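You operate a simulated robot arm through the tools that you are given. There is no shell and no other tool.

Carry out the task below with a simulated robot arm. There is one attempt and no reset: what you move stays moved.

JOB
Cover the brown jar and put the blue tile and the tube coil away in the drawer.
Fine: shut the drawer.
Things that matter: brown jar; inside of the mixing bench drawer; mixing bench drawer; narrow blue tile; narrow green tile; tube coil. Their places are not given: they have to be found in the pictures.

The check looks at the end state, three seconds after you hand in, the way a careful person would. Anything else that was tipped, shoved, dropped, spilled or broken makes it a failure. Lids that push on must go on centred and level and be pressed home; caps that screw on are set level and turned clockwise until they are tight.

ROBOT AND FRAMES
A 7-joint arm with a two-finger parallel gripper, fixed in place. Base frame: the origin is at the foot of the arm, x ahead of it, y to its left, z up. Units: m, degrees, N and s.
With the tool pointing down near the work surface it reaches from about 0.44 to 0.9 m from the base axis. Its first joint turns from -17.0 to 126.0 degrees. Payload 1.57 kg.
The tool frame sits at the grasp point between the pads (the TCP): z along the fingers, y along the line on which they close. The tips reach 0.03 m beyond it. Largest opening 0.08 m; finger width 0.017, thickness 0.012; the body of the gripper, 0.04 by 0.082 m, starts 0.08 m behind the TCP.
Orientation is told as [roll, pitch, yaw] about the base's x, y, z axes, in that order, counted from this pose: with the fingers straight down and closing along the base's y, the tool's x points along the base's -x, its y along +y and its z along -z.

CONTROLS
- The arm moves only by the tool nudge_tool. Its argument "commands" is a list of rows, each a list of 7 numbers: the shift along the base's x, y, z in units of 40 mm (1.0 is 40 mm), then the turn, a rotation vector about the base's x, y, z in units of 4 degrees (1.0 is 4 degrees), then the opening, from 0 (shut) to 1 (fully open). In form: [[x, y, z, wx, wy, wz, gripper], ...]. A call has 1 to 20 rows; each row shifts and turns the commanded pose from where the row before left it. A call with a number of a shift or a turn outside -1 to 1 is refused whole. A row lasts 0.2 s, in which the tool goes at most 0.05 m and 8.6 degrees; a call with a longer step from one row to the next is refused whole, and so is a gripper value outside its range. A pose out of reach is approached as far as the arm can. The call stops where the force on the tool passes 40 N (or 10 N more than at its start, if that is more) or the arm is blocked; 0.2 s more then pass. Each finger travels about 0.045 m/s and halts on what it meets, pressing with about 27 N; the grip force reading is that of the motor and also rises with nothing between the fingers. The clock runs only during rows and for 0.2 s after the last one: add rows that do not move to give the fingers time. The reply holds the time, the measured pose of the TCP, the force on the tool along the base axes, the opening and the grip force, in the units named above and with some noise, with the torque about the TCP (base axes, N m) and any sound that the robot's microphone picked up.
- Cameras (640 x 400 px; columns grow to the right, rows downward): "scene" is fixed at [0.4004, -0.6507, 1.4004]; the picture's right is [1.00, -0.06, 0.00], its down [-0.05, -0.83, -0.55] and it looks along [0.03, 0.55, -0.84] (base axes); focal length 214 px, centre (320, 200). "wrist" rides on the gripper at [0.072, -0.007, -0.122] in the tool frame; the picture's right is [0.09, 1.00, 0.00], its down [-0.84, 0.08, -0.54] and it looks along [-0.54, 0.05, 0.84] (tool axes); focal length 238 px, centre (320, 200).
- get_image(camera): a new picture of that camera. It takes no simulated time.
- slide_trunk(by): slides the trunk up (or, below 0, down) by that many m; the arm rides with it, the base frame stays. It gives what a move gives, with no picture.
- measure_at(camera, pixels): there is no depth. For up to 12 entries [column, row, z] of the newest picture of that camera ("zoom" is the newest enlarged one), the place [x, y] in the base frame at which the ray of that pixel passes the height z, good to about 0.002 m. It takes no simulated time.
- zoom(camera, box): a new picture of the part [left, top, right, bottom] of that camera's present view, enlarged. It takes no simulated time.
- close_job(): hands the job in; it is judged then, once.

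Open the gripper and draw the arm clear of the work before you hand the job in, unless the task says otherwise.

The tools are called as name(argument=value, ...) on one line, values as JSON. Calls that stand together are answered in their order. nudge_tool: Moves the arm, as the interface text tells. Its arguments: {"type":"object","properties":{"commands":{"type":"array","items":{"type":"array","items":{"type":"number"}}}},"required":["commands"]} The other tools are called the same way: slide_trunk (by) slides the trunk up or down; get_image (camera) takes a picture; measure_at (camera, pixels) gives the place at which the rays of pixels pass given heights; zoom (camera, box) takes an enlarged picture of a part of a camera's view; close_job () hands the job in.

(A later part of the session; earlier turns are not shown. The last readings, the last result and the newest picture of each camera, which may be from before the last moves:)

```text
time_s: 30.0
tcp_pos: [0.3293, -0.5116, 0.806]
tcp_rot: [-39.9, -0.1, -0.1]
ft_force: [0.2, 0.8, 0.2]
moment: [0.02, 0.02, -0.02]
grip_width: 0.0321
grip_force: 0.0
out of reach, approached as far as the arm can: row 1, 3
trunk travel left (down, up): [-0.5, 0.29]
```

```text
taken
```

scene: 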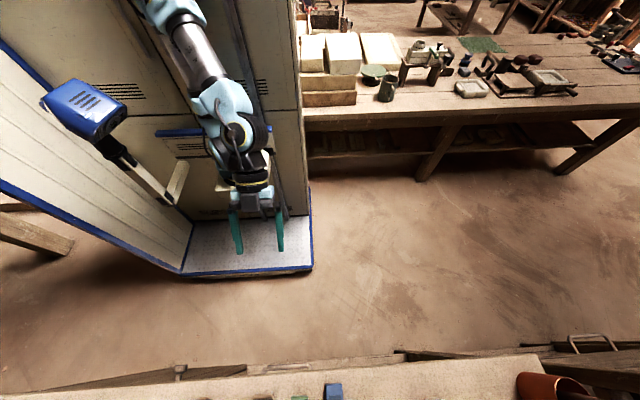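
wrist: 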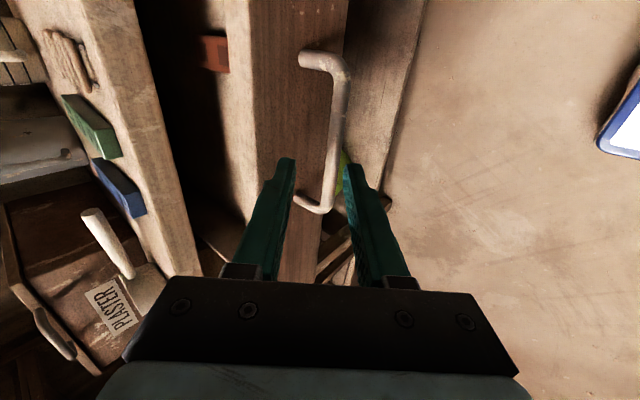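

The fingers are past the bar now. I rise 14 cm, then bring the tool upright while moving out over the bench.

nudge_tool(commands=[[0, 0, 0.9, 0, 0, 0, 0.4], [0, 0, 0.9, 0, 0, 0, 0.6], [0, 0, 0.9, 0, 0, 0, 0.8], [0, 0, 0.9, 0, 0, 0, 1], [0, -0.3, 0.1, 1, 0, 0, 1], [0, -0.3, 0.1, 1, 0, 0, 1], [0, -0.3, 0.1, 1, 0, 0, 1], [0, -0.3, 0.1, 1, 0, 0, 1], [0, -0.3, 0.1, 1, 0, 0, 1], [0, -0.3, 0.1, 1, 0, 0, 1], [0, -0.3, 0.1, 1, 0, 0, 1], [0, -0.3, 0.1, 1, 0, 0, 1], [0, -0.3, 0.1, 1, 0, 0, 1], [0, -0.3, 0.1, 1, 0, 0, 1]])

get_image(camera="wrist")

zoom(camera="scene", box=[100, 300, 480, 400])

```text
time_s: 33.0
tcp_pos: [0.329, -0.6318, 0.99]
tcp_rot: [0.0, 0.0, -0.1]
ft_force: [-0.2, 0.6, -0.1]
moment: [-0.04, 0.01, -0.03]
grip_width: 0.0801
grip_force: 0.1
trunk travel left (down, up): [-0.5, 0.29]
```

```text
taken
```

wrist: 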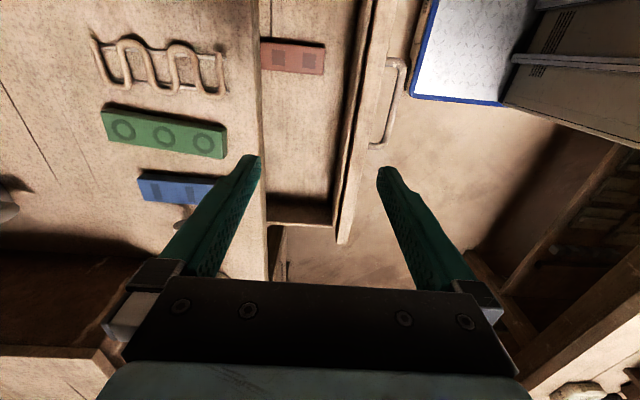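

```text
1.68 times, centred on (290, 350) of scene
```

zoom: 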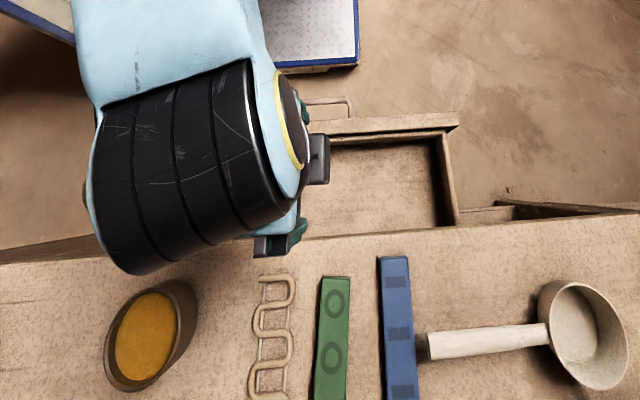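

Clear top view: the drawer floor spans cols 265–335 up to row 205, red tile at (293,57). I measure drawer, tile and coil points.

zoom(camera="wrist", box=[80, 0, 400, 240])

measure_at(camera="wrist", pixels=[[265, 150, 0.84], [270, 200, 0.75], [330, 205, 0.75], [345, 100, 0.75], [368, 60, 0.805], [325, 62, 0.76], [322, 75, 0.76], [262, 40, 0.76], [338, 240, 0.805], [275, 225, 0.805]])

measure_at(camera="wrist", pixels=[[105, 112, 0.855], [222, 130, 0.855], [225, 156, 0.855], [103, 138, 0.855], [138, 178, 0.855], [95, 40, 0.85], [228, 55, 0.85], [220, 95, 0.85], [105, 85, 0.85]])

```text
1.67 times, centred on (240, 120) of wrist
```

zoom: 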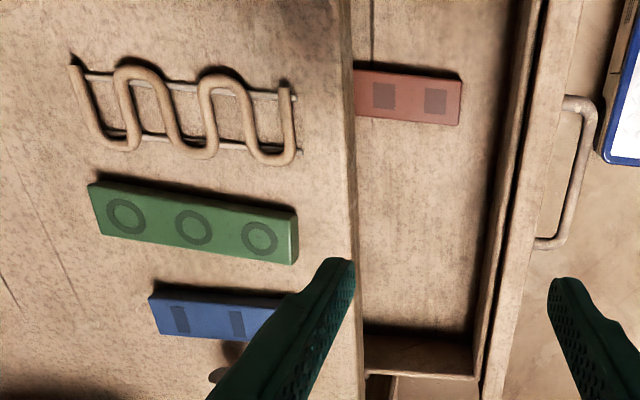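

```text
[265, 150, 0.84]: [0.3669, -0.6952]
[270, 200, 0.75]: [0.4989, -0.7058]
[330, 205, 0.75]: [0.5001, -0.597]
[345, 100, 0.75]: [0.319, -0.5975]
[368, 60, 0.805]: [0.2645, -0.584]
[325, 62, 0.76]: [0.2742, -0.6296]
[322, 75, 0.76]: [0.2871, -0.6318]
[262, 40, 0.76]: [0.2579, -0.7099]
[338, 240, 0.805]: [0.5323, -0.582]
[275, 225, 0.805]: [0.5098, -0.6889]
```

```text
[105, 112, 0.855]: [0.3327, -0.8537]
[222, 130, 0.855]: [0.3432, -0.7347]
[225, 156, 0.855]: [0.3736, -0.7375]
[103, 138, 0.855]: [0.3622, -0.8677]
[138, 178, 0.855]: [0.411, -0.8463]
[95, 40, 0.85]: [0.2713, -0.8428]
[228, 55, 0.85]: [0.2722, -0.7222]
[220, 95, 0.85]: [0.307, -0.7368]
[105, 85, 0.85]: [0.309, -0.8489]
```

Free drawer floor is x 0.30–0.49, y -0.703 to -0.598 — a bit narrow. I close the fingers, reach down inside at x≈0.325 and push the front from inside some 5 cm further out.

nudge_tool(commands=[[0, -0.1, 0, 0, 0, 0, 0], [0, -0.1, 0, 0, 0, 0, 0], [0, -0.1, 0, 0, 0, 0, 0], [0, -0.1, 0, 0, 0, 0, 0], [0, 0, -0.95, 0, 0, 0, 0], [0, 0, -0.95, 0, 0, 0, 0], [0, 0, -0.95, 0, 0, 0, 0], [0, 0, -0.95, 0, 0, 0, 0], [0, 0, -0.9, 0, 0, 0, 0], [0, 0, 0, 0, 0, 0, 0]])

get_image(camera="wrist")

```text
time_s: 35.2
tcp_pos: [0.3295, -0.6442, 0.8011]
tcp_rot: [-0.1, 0.0, -0.1]
ft_force: [0.6, 0.6, 0.0]
moment: [-0.02, 0.04, -0.02]
grip_width: 0.0
grip_force: 21.1
trunk travel left (down, up): [-0.5, 0.29]
```

```text
taken
```

wrist: 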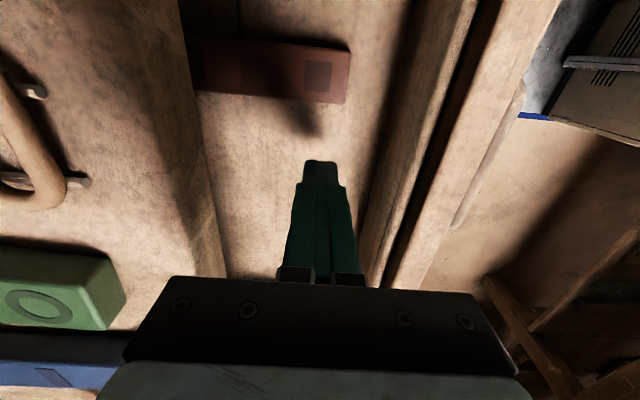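

Fingers are inside the drawer, clear of the red tile. I push +y by 8.5 cm gently.

nudge_tool(commands=[[0, 0.2, 0, 0, 0, 0, 0], [0, 0.2, 0, 0, 0, 0, 0], [0, 0.2, 0, 0, 0, 0, 0], [0, 0.2, 0, 0, 0, 0, 0], [0, 0.2, 0, 0, 0, 0, 0], [0, 0.2, 0, 0, 0, 0, 0], [0, 0.2, 0, 0, 0, 0, 0], [0, 0.2, 0, 0, 0, 0, 0], [0, 0.2, 0, 0, 0, 0, 0], [0, 0.2, 0, 0, 0, 0, 0], [0, 0, 0, 0, 0, 0, 0]])

get_image(camera="wrist")

```text
time_s: 37.6
tcp_pos: [0.3279, -0.5684, 0.802]
tcp_rot: [0.0, 0.0, -0.1]
ft_force: [0.0, 0.3, 0.2]
moment: [0.01, 0.02, 0.0]
grip_width: 0.0
grip_force: 20.8
trunk travel left (down, up): [-0.5, 0.29]
```

```text
taken
```

wrist: 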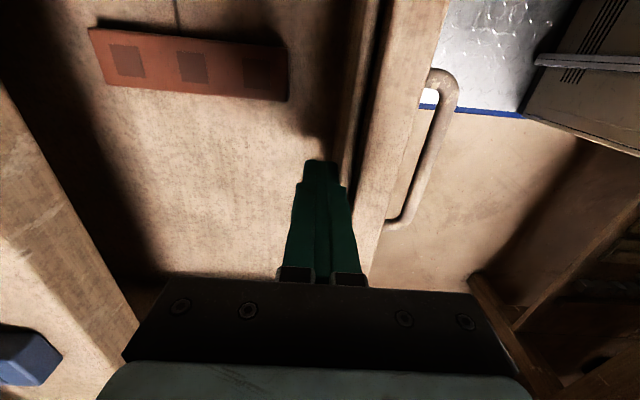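

The drawer opened further and the red tile is now fully visible. I push 2 cm more, then rise out.

nudge_tool(commands=[[0, 0.2, 0, 0, 0, 0, 0], [0, 0.2, 0, 0, 0, 0, 0], [0, 0.2, 0, 0, 0, 0, 0], [0, 0, 0, 0, 0, 0, 0], [0, -0.2, 0, 0, 0, 0, 0], [0, -0.2, 0.3, 0, 0, 0, 0], [0, -0.2, 0.9, 0, 0, 0, 0], [0, -0.2, 0.9, 0, 0, 0, 0], [0, -0.2, 0.9, 0, 0, 0, 0], [0, -0.2, 0.9, 0, 0, 0, 1], [0, -0.2, 0.9, 0, 0, 0, 1], [0, 0, 0.5, 0, 0, 0, 1]])

get_image(camera="wrist")

zoom(camera="wrist", box=[0, 0, 640, 20])

```text
time_s: 40.2
tcp_pos: [0.3278, -0.5985, 1.0136]
tcp_rot: [0.0, 0.1, -0.1]
ft_force: [-1.0, 0.2, -0.7]
moment: [0.0, 0.01, 0.0]
grip_width: 0.0678
grip_force: 0.0
trunk travel left (down, up): [-0.5, 0.29]
```

```text
taken
```

wrist: 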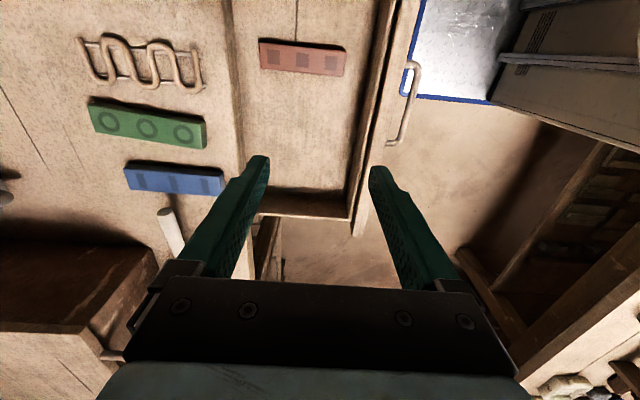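

```text
1.00 times, centred on (320, 10) of wrist (not enlarged: the box is as wide or as high as the picture)
```

zoom: 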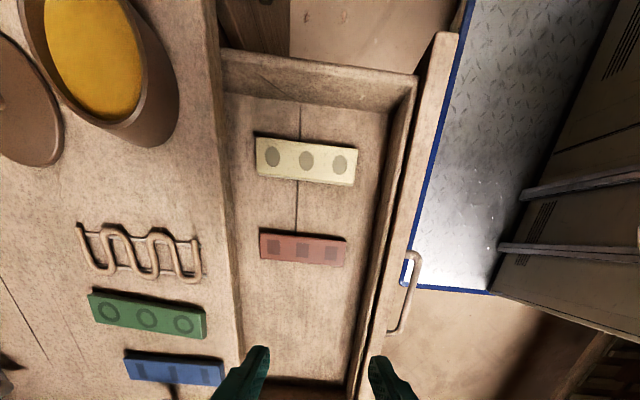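

The drawer is wide open: floor free right of the red tile. Now I measure the blue tile's corners exactly from an enlarged view.

zoom(camera="wrist", box=[60, 20, 260, 220])

zoom(camera="scene", box=[220, 380, 380, 400])

```text
2.00 times, centred on (160, 120) of wrist
```

zoom: 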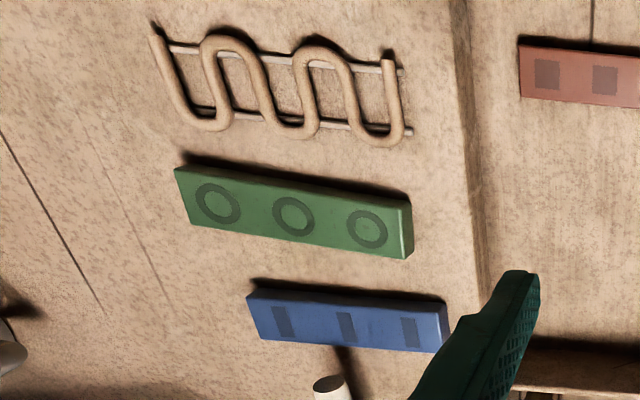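

```text
4.00 times, centred on (300, 390) of scene
```

zoom: 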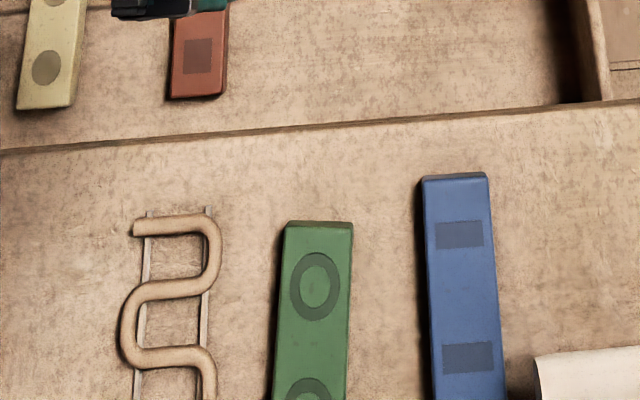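

Blue tile top corners convert to wrist pixels (124,166), (222.5,171.5), (218,196), (129,188). I measure at the tile-top height 0.85 and check against the scene.

measure_at(camera="wrist", pixels=[[124, 166, 0.85], [222.5, 171.5, 0.85], [218, 196, 0.85], [129, 188, 0.85], [87.5, 104, 0.85], [203, 120, 0.85]])

zoom(camera="scene", box=[240, 390, 440, 400])

measure_at(camera="zoom", pixels=[[320, 200, 0.85]])

```text
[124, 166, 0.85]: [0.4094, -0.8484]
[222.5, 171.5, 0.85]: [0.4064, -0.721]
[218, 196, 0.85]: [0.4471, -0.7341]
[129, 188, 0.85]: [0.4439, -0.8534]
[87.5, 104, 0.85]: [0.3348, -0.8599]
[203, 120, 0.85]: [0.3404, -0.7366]
```

```text
3.20 times, centred on (340, 395) of scene
```

zoom: 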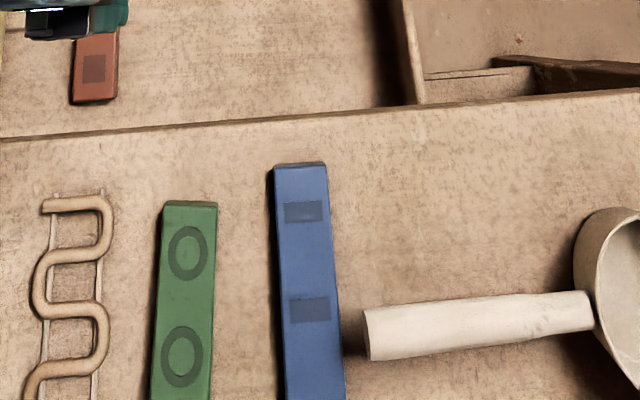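

```text
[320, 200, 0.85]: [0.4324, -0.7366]
```

The scoop handle's end is close to the blue tile's right side. I measure the gap and ends in this zoom.

zoom(camera="scene", box=[280, 395, 400, 400])

zoom(camera="scene", box=[240, 390, 440, 400])

measure_at(camera="zoom", pixels=[[275, 168, 0.85], [324, 165, 0.85], [281, 395, 0.85], [343, 390, 0.85], [363, 312, 0.865], [363, 312, 0.85], [370, 358, 0.85], [366, 335, 0.87], [283, 280, 0.85], [334, 280, 0.85]])

```text
5.33 times, centred on (340, 398) of scene
```

zoom: 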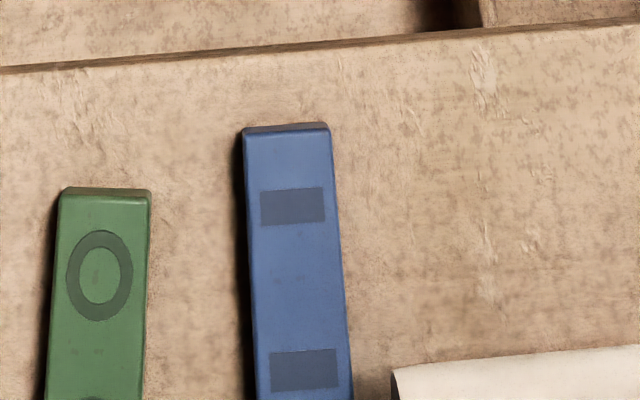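

```text
3.20 times, centred on (340, 395) of scene
```

zoom: 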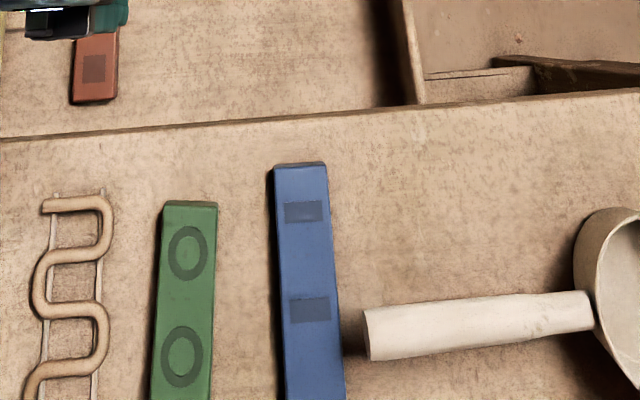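

```text
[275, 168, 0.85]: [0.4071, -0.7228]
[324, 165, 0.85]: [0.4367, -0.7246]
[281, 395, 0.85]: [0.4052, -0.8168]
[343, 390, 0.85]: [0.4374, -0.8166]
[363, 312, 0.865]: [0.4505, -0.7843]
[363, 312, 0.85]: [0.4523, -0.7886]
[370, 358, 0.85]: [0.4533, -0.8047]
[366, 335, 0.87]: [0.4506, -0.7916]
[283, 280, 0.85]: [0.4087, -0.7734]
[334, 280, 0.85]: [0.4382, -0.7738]
```

The blue tile spans x 0.4065–0.4375, y -0.723…-0.848; the scoop handle end is 13 mm to its right at y -0.785…-0.805, so I will grasp at y = -0.766. I turn to yaw -90 while moving above it.

nudge_tool(commands=[[0.1175, -0.21, 0, 0, 0, -1, 0.58], [0.1175, -0.21, 0, 0, 0, -1, 0.58], [0.1175, -0.21, 0, 0, 0, -1, 0.58], [0.1175, -0.21, 0, 0, 0, -1, 0.58], [0.1175, -0.21, 0, 0, 0, -1, 0.58], [0.1175, -0.21, 0, 0, 0, -1, 0.58], [0.1175, -0.21, 0, 0, 0, -1, 0.58], [0.1175, -0.21, 0, 0, 0, -1, 0.58], [0.1175, -0.21, 0, 0, 0, -1, 0.58], [0.1175, -0.21, 0, 0, 0, -1, 0.58], [0.1175, -0.21, 0, 0, 0, -1, 0.58], [0.1175, -0.21, 0, 0, 0, -1, 0.58], [0.1175, -0.21, 0, 0, 0, -1, 0.58], [0.1175, -0.21, 0, 0, 0, -1, 0.58], [0.1175, -0.21, 0, 0, 0, -1, 0.58], [0.1175, -0.21, 0, 0, 0, -1, 0.58], [0.1175, -0.21, 0, 0, 0, -1, 0.58], [0.1175, -0.21, 0, 0, 0, -1, 0.58], [0.1175, -0.21, 0, 0, 0, -1, 0.58], [0.1175, -0.21, 0, 0, 0, -1, 0.58]])

nudge_tool(commands=[[0, 0, -0.3, 0, 0, -1, 0.58], [0, 0, -0.3, 0, 0, -1, 0.58], [0, 0, 0, 0, 0, -0.5, 0.58], [0, 0, 0, 0, 0, 0, 0.58]])

get_image(camera="wrist")

```text
time_s: 44.4
tcp_pos: [0.4214, -0.7661, 1.0124]
tcp_rot: [0.1, 0.0, -80.1]
ft_force: [-0.3, 0.3, 0.1]
moment: [0.0, -0.02, -0.02]
grip_width: 0.0465
grip_force: 0.0
trunk travel left (down, up): [-0.5, 0.29]
```

```text
time_s: 45.4
tcp_pos: [0.4214, -0.7648, 0.9887]
tcp_rot: [0.0, -0.1, -90.2]
ft_force: [-0.9, 0.6, -0.3]
moment: [0.03, -0.02, 0.04]
grip_width: 0.0462
grip_force: 0.0
trunk travel left (down, up): [-0.5, 0.29]
```

```text
taken
```

wrist: 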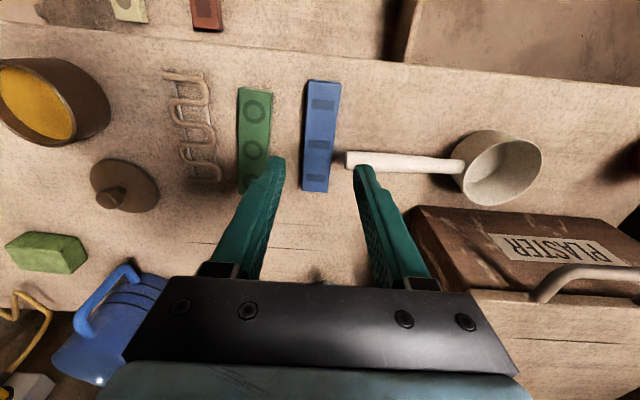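

The tile (320,135) lies between the fingers' lines. I descend 7 cm and look again.

nudge_tool(commands=[[0, 0, -0.6, 0, 0, 0, 0.58], [0, 0, -0.6, 0, 0, 0, 0.58], [0, 0, -0.6, 0, 0, 0, 0.58], [0, 0, 0, 0, 0, 0, 0.58]])

get_image(camera="wrist")

zoom(camera="scene", box=[240, 390, 440, 400])

```text
time_s: 46.4
tcp_pos: [0.4199, -0.7654, 0.9177]
tcp_rot: [-0.1, -0.1, -90.1]
ft_force: [0.4, -0.4, -0.1]
moment: [0.04, -0.03, -0.04]
grip_width: 0.0466
grip_force: 0.1
trunk travel left (down, up): [-0.5, 0.29]
```

```text
taken
```

wrist: 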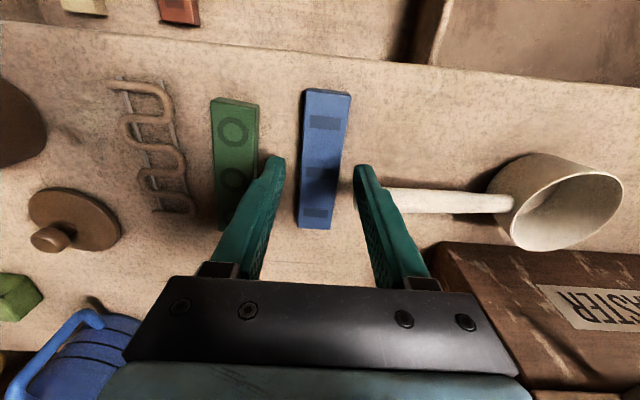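

```text
3.20 times, centred on (340, 395) of scene
```

zoom: 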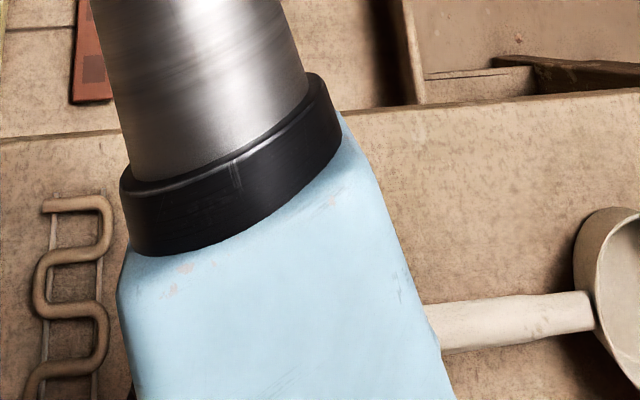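

I check the tile's edges and the scoop's handle end from this closer picture.

measure_at(camera="wrist", pixels=[[303, 90, 0.853], [350, 94, 0.853], [297, 227, 0.853], [331, 229, 0.853], [300, 160, 0.853], [342, 160, 0.853], [385, 188, 0.855], [210, 100, 0.853], [262, 102, 0.853]])

zoom(camera="wrist", box=[260, 80, 420, 240])

```text
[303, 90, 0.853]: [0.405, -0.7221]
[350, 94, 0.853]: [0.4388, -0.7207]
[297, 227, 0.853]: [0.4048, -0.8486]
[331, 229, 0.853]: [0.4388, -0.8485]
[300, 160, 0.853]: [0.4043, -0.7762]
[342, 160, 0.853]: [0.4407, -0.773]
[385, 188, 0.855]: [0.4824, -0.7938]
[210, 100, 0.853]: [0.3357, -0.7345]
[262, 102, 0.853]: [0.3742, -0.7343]
```

```text
2.50 times, centred on (340, 160) of wrist
```

zoom: 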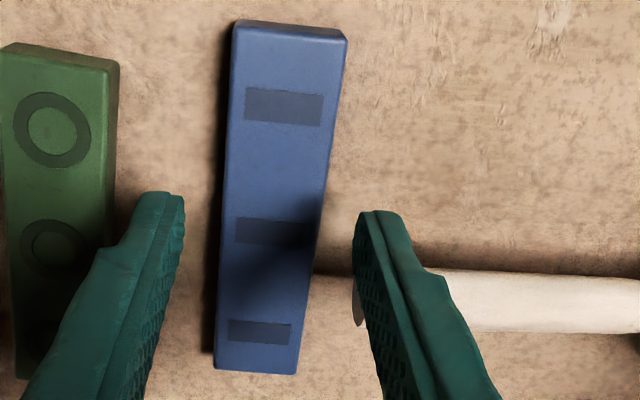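

The fingers will land at y≈-0.765, clear of the handle. I descend 4.3 cm, 2 mm right.

nudge_tool(commands=[[0.05, 0, -0.3, 0, 0, 0, 0.58], [0, 0, -0.3, 0, 0, 0, 0.58], [0, 0, -0.25, 0, 0, 0, 0.58], [0, 0, -0.2, 0, 0, 0, 0.58], [0, 0, 0, 0, 0, 0, 0.58]])

get_image(camera="wrist")

```text
time_s: 47.6
tcp_pos: [0.4238, -0.767, 0.8799]
tcp_rot: [0.1, -0.1, -89.9]
ft_force: [0.7, 0.9, 21.0]
moment: [0.17, 0.53, -0.08]
grip_width: 0.0459
grip_force: 0.1
trunk travel left (down, up): [-0.5, 0.29]
```

```text
taken
```

wrist: 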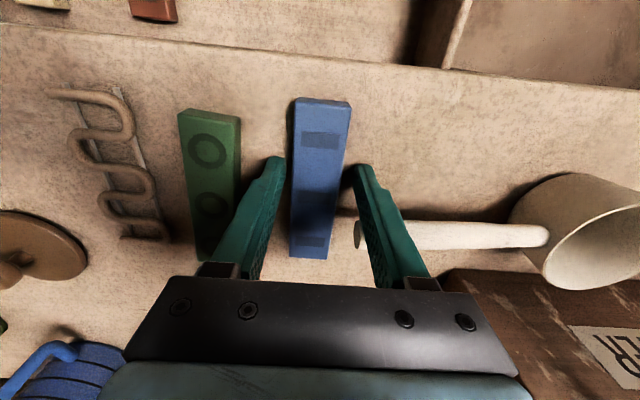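

Contact: fingertips touch the bench at TCP 0.880, so the bench is at z≈0.85. I raise 2 mm and close on the tile.

nudge_tool(commands=[[0, 0, 0.05, 0, 0, 0, 0.58], [0, 0, 0, 0, 0, 0, 0.45], [0, 0, 0, 0, 0, 0, 0], [0, 0, 0, 0, 0, 0, 0], [0, 0, 0, 0, 0, 0, 0], [0, 0, 0, 0, 0, 0, 0]])

get_image(camera="wrist")

```text
time_s: 49.0
tcp_pos: [0.4244, -0.7654, 0.8802]
tcp_rot: [0.0, -0.1, -90.1]
ft_force: [-1.2, 2.9, 30.0]
moment: [0.4, 0.12, -0.01]
grip_width: 0.0314
grip_force: 26.9
trunk travel left (down, up): [-0.5, 0.29]
```

```text
taken
```

wrist: 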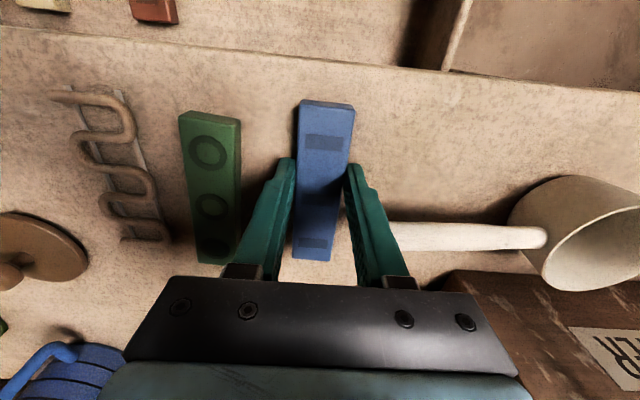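

Gripped at 31.4 mm. I lift it straight up 3 cm and check.

nudge_tool(commands=[[0, 0, 0.25, 0, 0, 0, 0], [0, 0, 0.3, 0, 0, 0, 0], [0, 0, 0.4, 0, 0, 0, 0], [0, 0, 0, 0, 0, 0, 0]])

get_image(camera="wrist")

```text
time_s: 50.0
tcp_pos: [0.4251, -0.7638, 0.9144]
tcp_rot: [-0.1, 0.0, -90.1]
ft_force: [-0.7, 0.3, 0.9]
moment: [-0.03, 0.02, 0.01]
grip_width: 0.0
grip_force: 21.8
trunk travel left (down, up): [-0.5, 0.29]
```

```text
taken
```

wrist: 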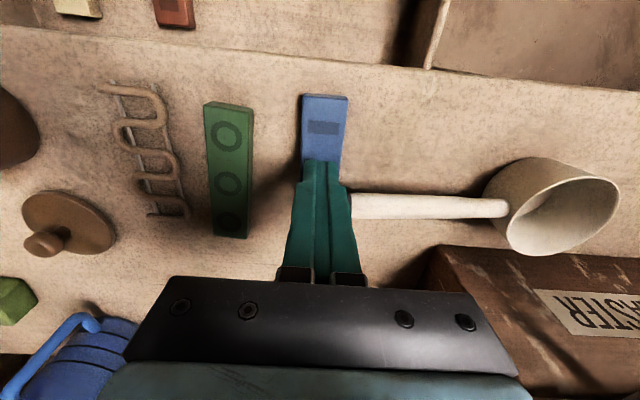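

The fingers slipped off the tile, which stayed put. I touch the empty bench at (0.475,-0.74) with closed fingers to learn its height for certain.

nudge_tool(commands=[[0.6, 0.3, 0, 0, 0, 0, 0], [0.6, 0.3, 0, 0, 0, 0, 0], [0, 0, -0.3, 0, 0, 0, 0], [0, 0, -0.3, 0, 0, 0, 0], [0, 0, -0.15, 0, 0, 0, 0], [0, 0, -0.1, 0, 0, 0, 0], [0, 0, -0.1, 0, 0, 0, 0], [0, 0, -0.1, 0, 0, 0, 0], [0, 0, 0, 0, 0, 0, 0]])

zoom(camera="wrist", box=[200, 60, 440, 280])

```text
time_s: 52.0
tcp_pos: [0.4718, -0.7422, 0.8791]
tcp_rot: [0.2, -0.4, -90.0]
ft_force: [-6.1, 11.0, 14.6]
moment: [0.49, 0.19, 0.01]
grip_width: 0.0
grip_force: 21.1
trunk travel left (down, up): [-0.5, 0.29]
stopped in row 9: the force on the tool passed its limit at 41 N (the readings are from after the stop); the commanded pose is now the measured one
```

```text
1.82 times, centred on (320, 170) of wrist
```

zoom: 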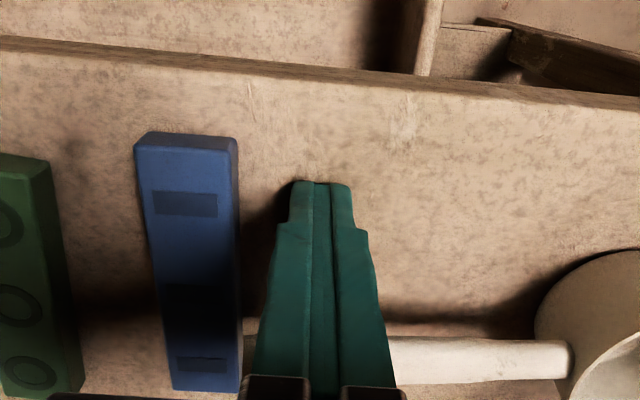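

Bench confirmed at z≈0.849 (tips), so the earlier grip was at full depth yet slipped. I rise, go back over the tile at opening 46 mm, and stop with the tips 2–3 mm above the bench.

nudge_tool(commands=[[0, 0, 0.4, 0, 0, 0, 0], [0, 0, 0.5, 0, 0, 0, 0.3], [-0.6, -0.3, 0, 0, 0, 0, 0.58], [-0.6, -0.35, 0, 0, 0, 0, 0.58], [0, 0, 0, 0, 0, 0, 0.58]])

zoom(camera="wrist", box=[200, 60, 440, 280])

measure_at(camera="zoom", pixels=[[320, 200, 0.86]])

```text
time_s: 53.2
tcp_pos: [0.4245, -0.7678, 0.9129]
tcp_rot: [0.0, -0.2, -90.0]
ft_force: [0.3, -0.7, -0.1]
moment: [0.01, -0.03, 0.0]
grip_width: 0.0463
grip_force: 0.0
trunk travel left (down, up): [-0.5, 0.29]
```

```text
1.82 times, centred on (320, 170) of wrist
```

zoom: 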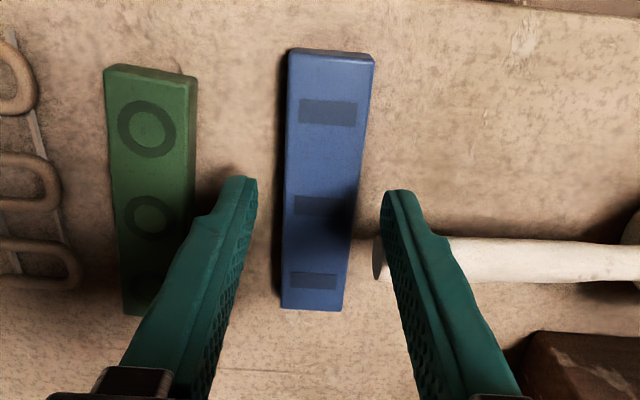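

```text
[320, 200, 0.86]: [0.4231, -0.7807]
```

Tile unchanged. I measure its corners in this zoom to centre on it.

measure_at(camera="zoom", pixels=[[289, 60, 0.86], [373, 62, 0.86], [283, 305, 0.86], [340, 309, 0.86], [372, 255, 0.86], [375, 235, 0.86], [288, 180, 0.86], [357, 180, 0.86]])

nudge_tool(commands=[[-0.03, 0, -0.3, 0, 0, 0, 0.58], [0, 0, -0.3, 0, 0, 0, 0.58], [0, 0, -0.15, 0, 0, 0, 0.58], [0, 0, 0, 0, 0, 0, 0.58]])

```text
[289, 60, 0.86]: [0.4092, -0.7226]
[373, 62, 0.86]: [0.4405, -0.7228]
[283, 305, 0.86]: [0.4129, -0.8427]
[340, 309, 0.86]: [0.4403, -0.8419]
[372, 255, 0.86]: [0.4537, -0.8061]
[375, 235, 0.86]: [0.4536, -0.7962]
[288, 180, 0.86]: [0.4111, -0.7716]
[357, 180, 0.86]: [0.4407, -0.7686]
```

```text
time_s: 54.2
tcp_pos: [0.4229, -0.7686, 0.8841]
tcp_rot: [0.1, -0.1, -90.0]
ft_force: [-0.5, 0.0, -0.5]
moment: [0.01, -0.05, 0.0]
grip_width: 0.0464
grip_force: 0.1
trunk travel left (down, up): [-0.5, 0.29]
```

No contact at TCP 0.884. I lower 2.5 mm, close slowly and read the forces.

nudge_tool(commands=[[0.05, 0, -0.07, 0, 0, 0, 0.58], [0, 0, 0, 0, 0, 0, 0.45], [0, 0, 0, 0, 0, 0, 0], [0, 0, 0, 0, 0, 0, 0], [0, 0, 0, 0, 0, 0, 0], [0, 0, 0, 0, 0, 0, 0]])

nudge_tool(commands=[[0, 0, 0.05, 0, 0, 0, 0], [0, 0, 0.05, 0, 0, 0, 0]])

get_image(camera="wrist")

```text
time_s: 55.6
tcp_pos: [0.4259, -0.769, 0.8813]
tcp_rot: [0.0, -0.2, -90.1]
ft_force: [-0.2, -0.3, 0.7]
moment: [0.04, 0.03, 0.05]
grip_width: 0.0316
grip_force: 27.1
trunk travel left (down, up): [-0.5, 0.29]
```

```text
time_s: 56.2
tcp_pos: [0.4256, -0.7702, 0.8821]
tcp_rot: [0.1, -0.1, -90.0]
ft_force: [-0.2, 0.0, -0.1]
moment: [0.0, -0.01, 0.01]
grip_width: 0.0315
grip_force: 27.3
trunk travel left (down, up): [-0.5, 0.29]
```

```text
taken
```

wrist: 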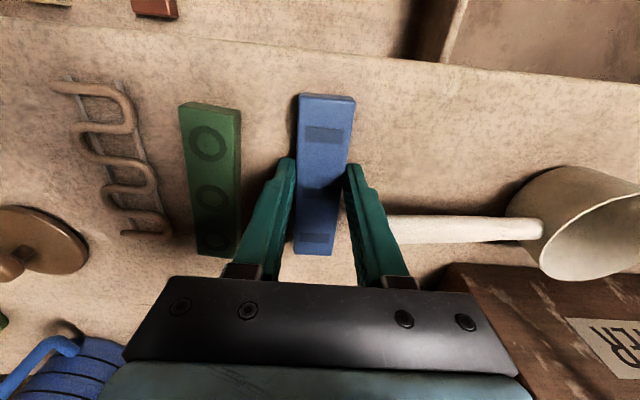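

This grip is clean with no side load. I lift slowly 1.2 cm and check the width.

nudge_tool(commands=[[0, 0, 0.06, 0, 0, 0, 0], [0, 0, 0.06, 0, 0, 0, 0], [0, 0, 0.06, 0, 0, 0, 0], [0, 0, 0.06, 0, 0, 0, 0], [0, 0, 0.06, 0, 0, 0, 0]])

get_image(camera="wrist")

```text
time_s: 57.4
tcp_pos: [0.4245, -0.7699, 0.8963]
tcp_rot: [0.1, -0.2, -90.0]
ft_force: [0.1, 0.3, -0.7]
moment: [0.0, 0.01, -0.01]
grip_width: 0.0312
grip_force: 27.1
trunk travel left (down, up): [-0.5, 0.29]
```

```text
taken
```

wrist: 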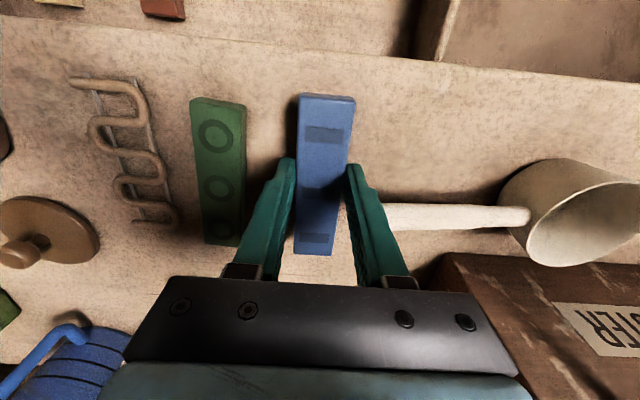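

The tile is held. I raise it to z≈0.97 and carry it over the drawer to TCP (0.44,-0.601).

nudge_tool(commands=[[0, 0, 0.25, 0, 0, 0, 0], [0, 0, 0.4, 0, 0, 0, 0], [0, 0, 0.4, 0, 0, 0, 0], [0, 0, 0.4, 0, 0, 0, 0], [0, 0, 0.4, 0, 0, 0, 0], [0.05, 0.5, 0, 0, 0, 0, 0], [0.05, 0.5, 0, 0, 0, 0, 0], [0.05, 0.5, 0, 0, 0, 0, 0], [0.05, 0.5, 0, 0, 0, 0, 0], [0.05, 0.5, 0, 0, 0, 0, 0], [0.05, 0.5, 0, 0, 0, 0, 0], [0.05, 0.5, 0, 0, 0, 0, 0], [0.05, 0.5, 0, 0, 0, 0, 0], [0, 0.2, 0, 0, 0, 0, 0], [0, 0, 0, 0, 0, 0, 0]])

get_image(camera="wrist")

zoom(camera="scene", box=[160, 300, 480, 400])

```text
time_s: 60.6
tcp_pos: [0.4417, -0.5995, 0.9726]
tcp_rot: [0.1, -0.3, -90.1]
ft_force: [1.0, 0.0, -1.2]
moment: [0.0, 0.01, 0.0]
grip_width: 0.0313
grip_force: 27.4
trunk travel left (down, up): [-0.5, 0.29]
```

```text
taken
```

wrist: 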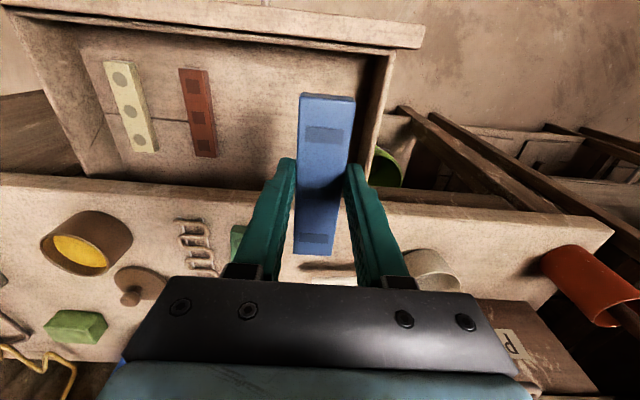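

```text
2.00 times, centred on (320, 350) of scene
```

zoom: 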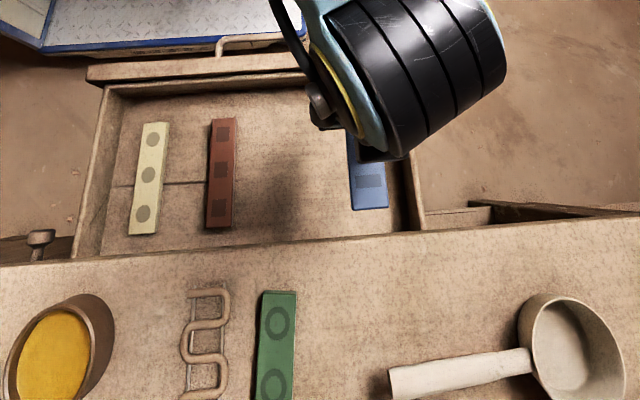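

Tile is above the drawer. I measure the drawer's right wall, front wall, red tile and bench edge from this view.

measure_at(camera="wrist", pixels=[[372, 60, 0.76], [362, 150, 0.76], [370, 170, 0.81], [250, 38, 0.76], [250, 30, 0.81], [214, 150, 0.775], [206, 72, 0.775], [260, 188, 0.85], [384, 70, 0.81]])

measure_at(camera="zoom", pixels=[[233, 225, 0.775], [237, 122, 0.775], [207, 226, 0.775], [320, 240, 0.85], [418, 225, 0.81], [408, 170, 0.81]])

```text
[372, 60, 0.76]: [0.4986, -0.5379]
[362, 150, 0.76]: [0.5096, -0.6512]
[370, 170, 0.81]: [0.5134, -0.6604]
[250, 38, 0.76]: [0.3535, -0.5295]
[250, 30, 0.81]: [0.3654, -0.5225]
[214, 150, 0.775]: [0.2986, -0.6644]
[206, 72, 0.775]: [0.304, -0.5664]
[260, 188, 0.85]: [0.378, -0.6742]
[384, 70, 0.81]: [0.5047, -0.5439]
```

```text
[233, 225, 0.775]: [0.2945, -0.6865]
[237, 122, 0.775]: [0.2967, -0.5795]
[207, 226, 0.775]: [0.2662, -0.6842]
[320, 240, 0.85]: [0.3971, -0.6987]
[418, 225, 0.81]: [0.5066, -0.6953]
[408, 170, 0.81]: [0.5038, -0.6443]
```

Everything has clearance (walls x 0.50, y -0.532; red tile edge x 0.30). I lower to z≈0.81, then in small steps to the floor.

nudge_tool(commands=[[0, 0, -0.5, 0, 0, 0, 0], [0, 0, -0.5, 0, 0, 0, 0], [0, 0, -0.5, 0, 0, 0, 0], [0, 0, -0.5, 0, 0, 0, 0], [0, 0, -0.5, 0, 0, 0, 0], [0, 0, -0.5, 0, 0, 0, 0], [0, 0, -0.5, 0, 0, 0, 0], [0, 0, -0.4, 0, 0, 0, 0], [0, 0, 0, 0, 0, 0, 0]])

get_image(camera="wrist")

zoom(camera="scene", box=[160, 300, 480, 400])

```text
time_s: 62.6
tcp_pos: [0.4397, -0.6015, 0.8144]
tcp_rot: [0.1, -0.2, -90.1]
ft_force: [0.6, -0.4, -1.6]
moment: [0.01, 0.0, -0.01]
grip_width: 0.0313
grip_force: 27.1
trunk travel left (down, up): [-0.5, 0.29]
```

```text
taken
```

wrist: 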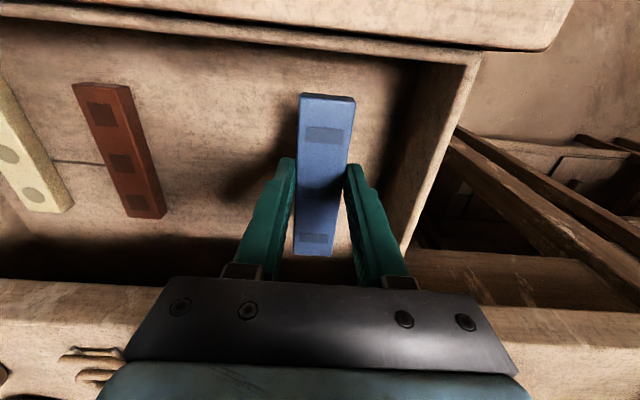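

```text
2.00 times, centred on (320, 350) of scene
```

zoom: 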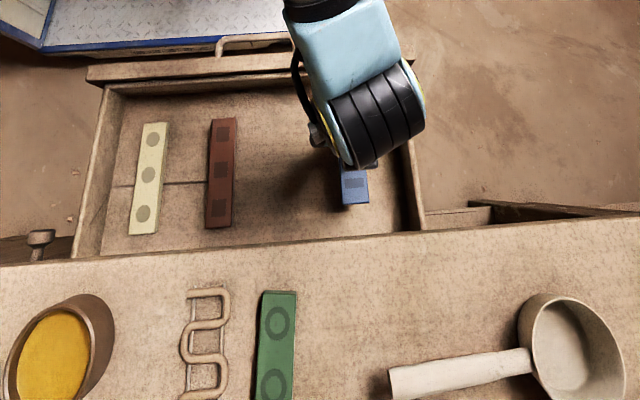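

The tile is inside the walls, near the floor. I go down in 3 mm steps until the force rises.

nudge_tool(commands=[[0, 0, -0.1, 0, 0, 0, 0], [0, 0, -0.1, 0, 0, 0, 0], [0, 0, -0.08, 0, 0, 0, 0], [0, 0, -0.08, 0, 0, 0, 0]])

```text
time_s: 63.6
tcp_pos: [0.4417, -0.6004, 0.801]
tcp_rot: [0.1, -0.2, -90.0]
ft_force: [-0.2, 0.0, -1.1]
moment: [0.0, -0.01, -0.02]
grip_width: 0.0315
grip_force: 27.0
trunk travel left (down, up): [-0.5, 0.29]
```

Still free (force -1.1). I continue down in small steps.

nudge_tool(commands=[[0, 0, -0.07, 0, 0, 0, 0], [0, 0, -0.07, 0, 0, 0, 0], [0, 0, -0.07, 0, 0, 0, 0]])

get_image(camera="wrist")

```text
time_s: 64.4
tcp_pos: [0.4393, -0.6004, 0.7922]
tcp_rot: [0.1, -0.1, -90.1]
ft_force: [-0.4, -1.1, -0.6]
moment: [0.01, 0.02, -0.01]
grip_width: 0.0312
grip_force: 27.5
trunk travel left (down, up): [-0.5, 0.29]
```

```text
taken
```

wrist: 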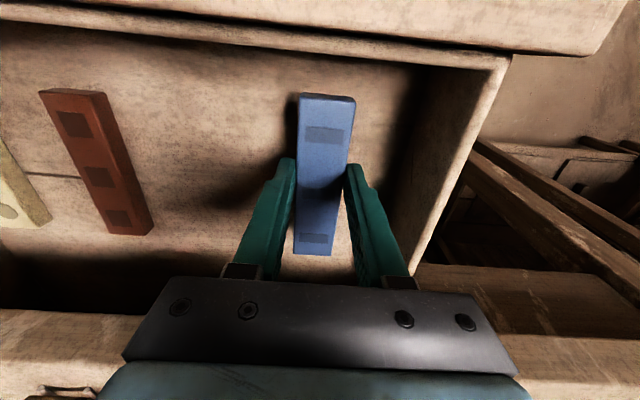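

The shadow shows the tile is still just above the floor. I continue down.

nudge_tool(commands=[[0, 0, -0.07, 0, 0, 0, 0], [0, 0, -0.07, 0, 0, 0, 0], [0, 0, -0.07, 0, 0, 0, 0]])

```text
time_s: 65.2
tcp_pos: [0.4397, -0.6004, 0.7843]
tcp_rot: [0.1, -0.1, -90.1]
ft_force: [0.8, -0.1, -1.1]
moment: [-0.01, -0.01, 0.03]
grip_width: 0.0313
grip_force: 26.9
trunk travel left (down, up): [-0.5, 0.29]
```

Still free; down further in small steps.

nudge_tool(commands=[[0, 0, -0.06, 0, 0, 0, 0], [0, 0, -0.06, 0, 0, 0, 0], [0, 0, -0.06, 0, 0, 0, 0]])

get_image(camera="wrist")

```text
time_s: 66.0
tcp_pos: [0.441, -0.6006, 0.7766]
tcp_rot: [0.1, -0.1, -90.0]
ft_force: [0.4, 0.5, -1.7]
moment: [-0.02, 0.02, 0.0]
grip_width: 0.0313
grip_force: 27.2
trunk travel left (down, up): [-0.5, 0.29]
```

```text
taken
```

wrist: 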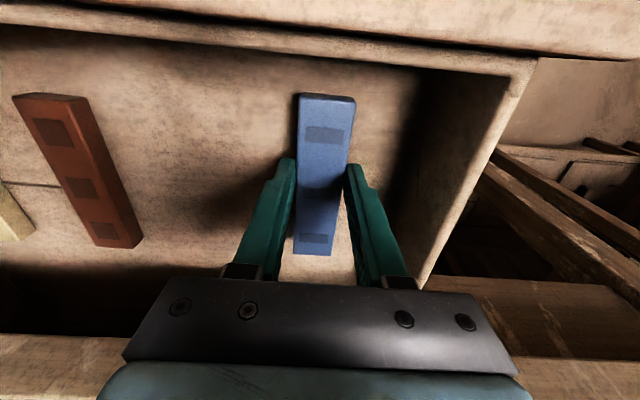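

Still a small gap. I keep lowering.

nudge_tool(commands=[[0, 0, -0.06, 0, 0, 0, 0], [0, 0, -0.06, 0, 0, 0, 0], [0, 0, -0.06, 0, 0, 0, 0], [0, 0, 0, 0, 0, 0, 0]])

```text
time_s: 67.0
tcp_pos: [0.4405, -0.6009, 0.7688]
tcp_rot: [0.1, -0.2, -90.1]
ft_force: [0.5, 0.6, -1.5]
moment: [0.02, -0.01, -0.01]
grip_width: 0.0314
grip_force: 26.6
trunk travel left (down, up): [-0.5, 0.29]
```

Still no contact; another 7 mm.

nudge_tool(commands=[[0, 0, -0.06, 0, 0, 0, 0], [0, 0, -0.06, 0, 0, 0, 0], [0, 0, -0.06, 0, 0, 0, 0], [0, 0, 0, 0, 0, 0, 0]])

get_image(camera="wrist")

```text
time_s: 68.0
tcp_pos: [0.4401, -0.6006, 0.7656]
tcp_rot: [0.3, -0.5, -90.1]
ft_force: [0.7, 0.0, 38.0]
moment: [-0.05, 0.44, 0.0]
grip_width: 0.0314
grip_force: 26.7
trunk travel left (down, up): [-0.5, 0.29]
```

```text
taken
```

wrist: 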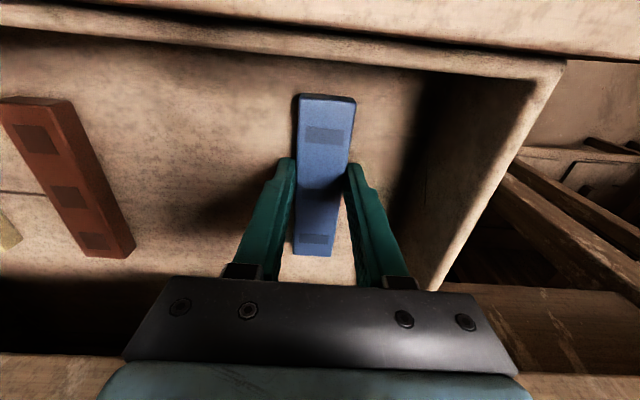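

Contact with the drawer floor (38 N, floor ≈ 0.734). I ease up 3 mm, open a little and rise.

nudge_tool(commands=[[0, 0, 0.08, 0, 0, 0, 0], [0, 0, 0, 0, 0, 0, 0.5], [0, 0, 0, 0, 0, 0, 0.55], [0, 0, 0, 0, 0, 0, 0.55], [0, 0, 0.3, 0, 0, 0, 0.55], [0, 0, 0.5, 0, 0, 0, 0.55], [0, 0, 0.9, 0, 0, 0, 0.55], [0, 0, 0.9, 0, 0, 0, 0.55], [0, 0, 0.9, 0, 0, 0, 0.55], [0, 0, 0.9, 0, 0, 0, 0.55], [0, 0, 0.9, 0, 0, 0, 0.55]])

get_image(camera="wrist")

```text
time_s: 70.4
tcp_pos: [0.4435, -0.6029, 0.9778]
tcp_rot: [0.1, -0.2, -90.1]
ft_force: [0.3, -1.0, -0.2]
moment: [0.02, 0.01, -0.01]
grip_width: 0.044
grip_force: 0.1
trunk travel left (down, up): [-0.5, 0.29]
```

```text
taken
```

wrist: 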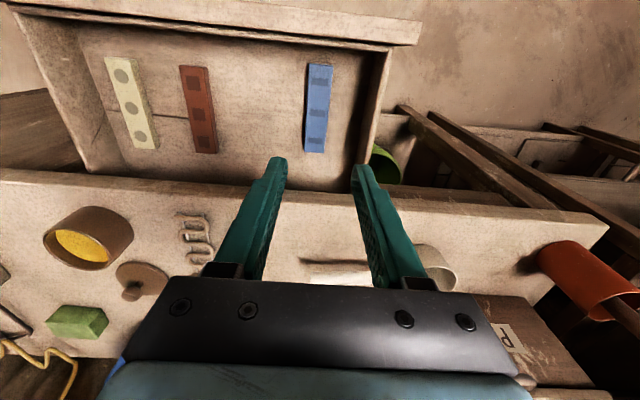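

The blue tile lies in the drawer at (318,107). Next the coil: I move above it, to about (0.29,-0.72).

nudge_tool(commands=[[-0.64, -0.5, 0, 0, 0, 0, 0.75], [-0.64, -0.5, 0, 0, 0, 0, 0.75], [-0.64, -0.5, 0, 0, 0, 0, 0.75], [-0.64, -0.5, 0, 0, 0, 0, 0.75], [-0.64, -0.5, 0, 0, 0, 0, 0.75], [-0.64, -0.5, 0, 0, 0, 0, 0.75], [0, -0.5, 0, 0, 0, 0, 0.75], [0, 0, 0, 0, 0, 0, 0.75]])

get_image(camera="wrist")

zoom(camera="wrist", box=[220, 60, 420, 200])

```text
time_s: 72.2
tcp_pos: [0.288, -0.7401, 0.9768]
tcp_rot: [0.1, -0.2, -90.1]
ft_force: [0.2, 0.0, -0.4]
moment: [-0.03, -0.02, -0.03]
grip_width: 0.0599
grip_force: 0.1
trunk travel left (down, up): [-0.5, 0.29]
```

```text
taken
```

wrist: 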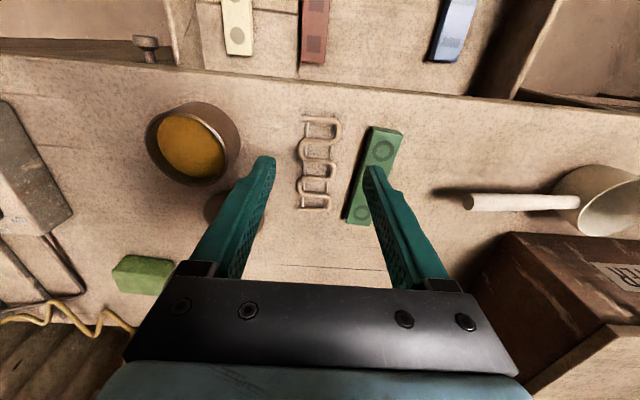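

```text
2.86 times, centred on (320, 130) of wrist
```

zoom: 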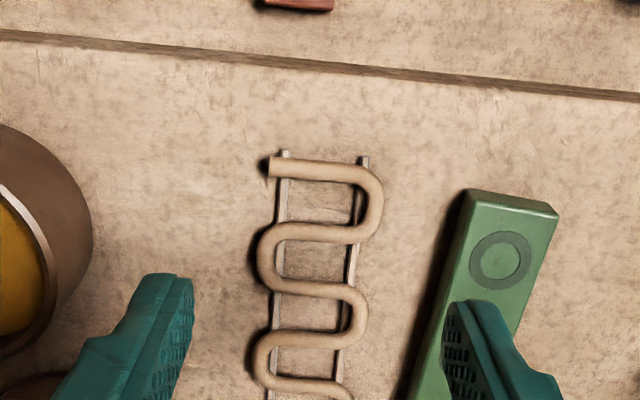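

The green tile looks slanted at (375,175); I check by measuring whether that's only perspective, and measure the coil's extents.

measure_at(camera="wrist", pixels=[[370, 127, 0.86], [402, 133, 0.86], [345, 220, 0.86], [368, 223, 0.86], [304, 118, 0.855], [340, 125, 0.855], [300, 206, 0.855], [330, 200, 0.855], [299, 150, 0.855], [335, 170, 0.855]])

zoom(camera="scene", box=[180, 390, 380, 400])

zoom(camera="wrist", box=[270, 100, 370, 220])

```text
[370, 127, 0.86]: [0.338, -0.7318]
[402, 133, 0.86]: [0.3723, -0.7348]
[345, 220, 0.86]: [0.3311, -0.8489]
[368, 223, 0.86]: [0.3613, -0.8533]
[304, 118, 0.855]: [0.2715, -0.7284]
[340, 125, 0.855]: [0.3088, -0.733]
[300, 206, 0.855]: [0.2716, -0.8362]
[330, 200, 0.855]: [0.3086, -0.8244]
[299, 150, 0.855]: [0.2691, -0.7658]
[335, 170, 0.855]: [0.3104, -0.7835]
```

```text
3.20 times, centred on (280, 395) of scene
```

zoom: 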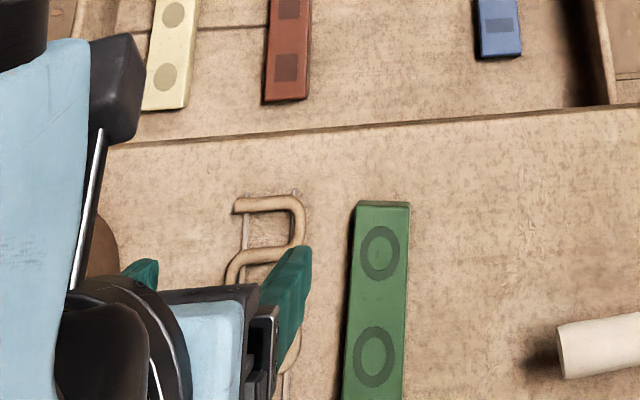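

```text
3.33 times, centred on (320, 160) of wrist
```

zoom: 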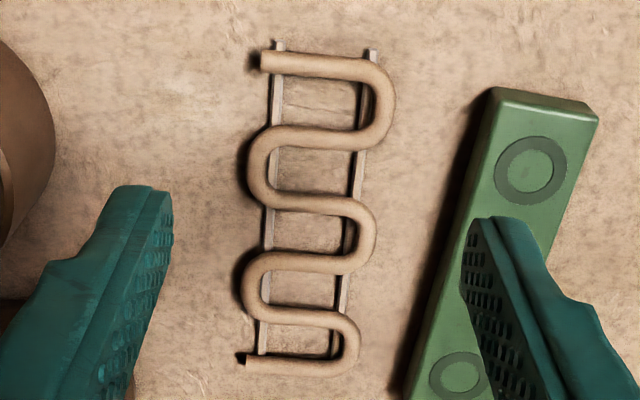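

The green tile's slight slant was there originally. The coil's right middle bend (zoom 373,235) faces the straight left rail (267,230), near its centre: a stable grip. I measure those.

measure_at(camera="zoom", pixels=[[375, 235, 0.857], [266, 230, 0.852], [248, 168, 0.857], [243, 285, 0.857], [396, 95, 0.857], [360, 345, 0.857], [278, 42, 0.852], [262, 352, 0.852], [405, 390, 0.85]])

```text
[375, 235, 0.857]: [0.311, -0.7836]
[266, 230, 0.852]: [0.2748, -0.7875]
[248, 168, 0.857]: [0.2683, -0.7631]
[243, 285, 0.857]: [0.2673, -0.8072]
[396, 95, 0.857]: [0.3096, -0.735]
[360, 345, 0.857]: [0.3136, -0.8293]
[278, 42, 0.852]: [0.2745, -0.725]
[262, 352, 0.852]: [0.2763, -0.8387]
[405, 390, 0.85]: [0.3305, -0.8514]
```

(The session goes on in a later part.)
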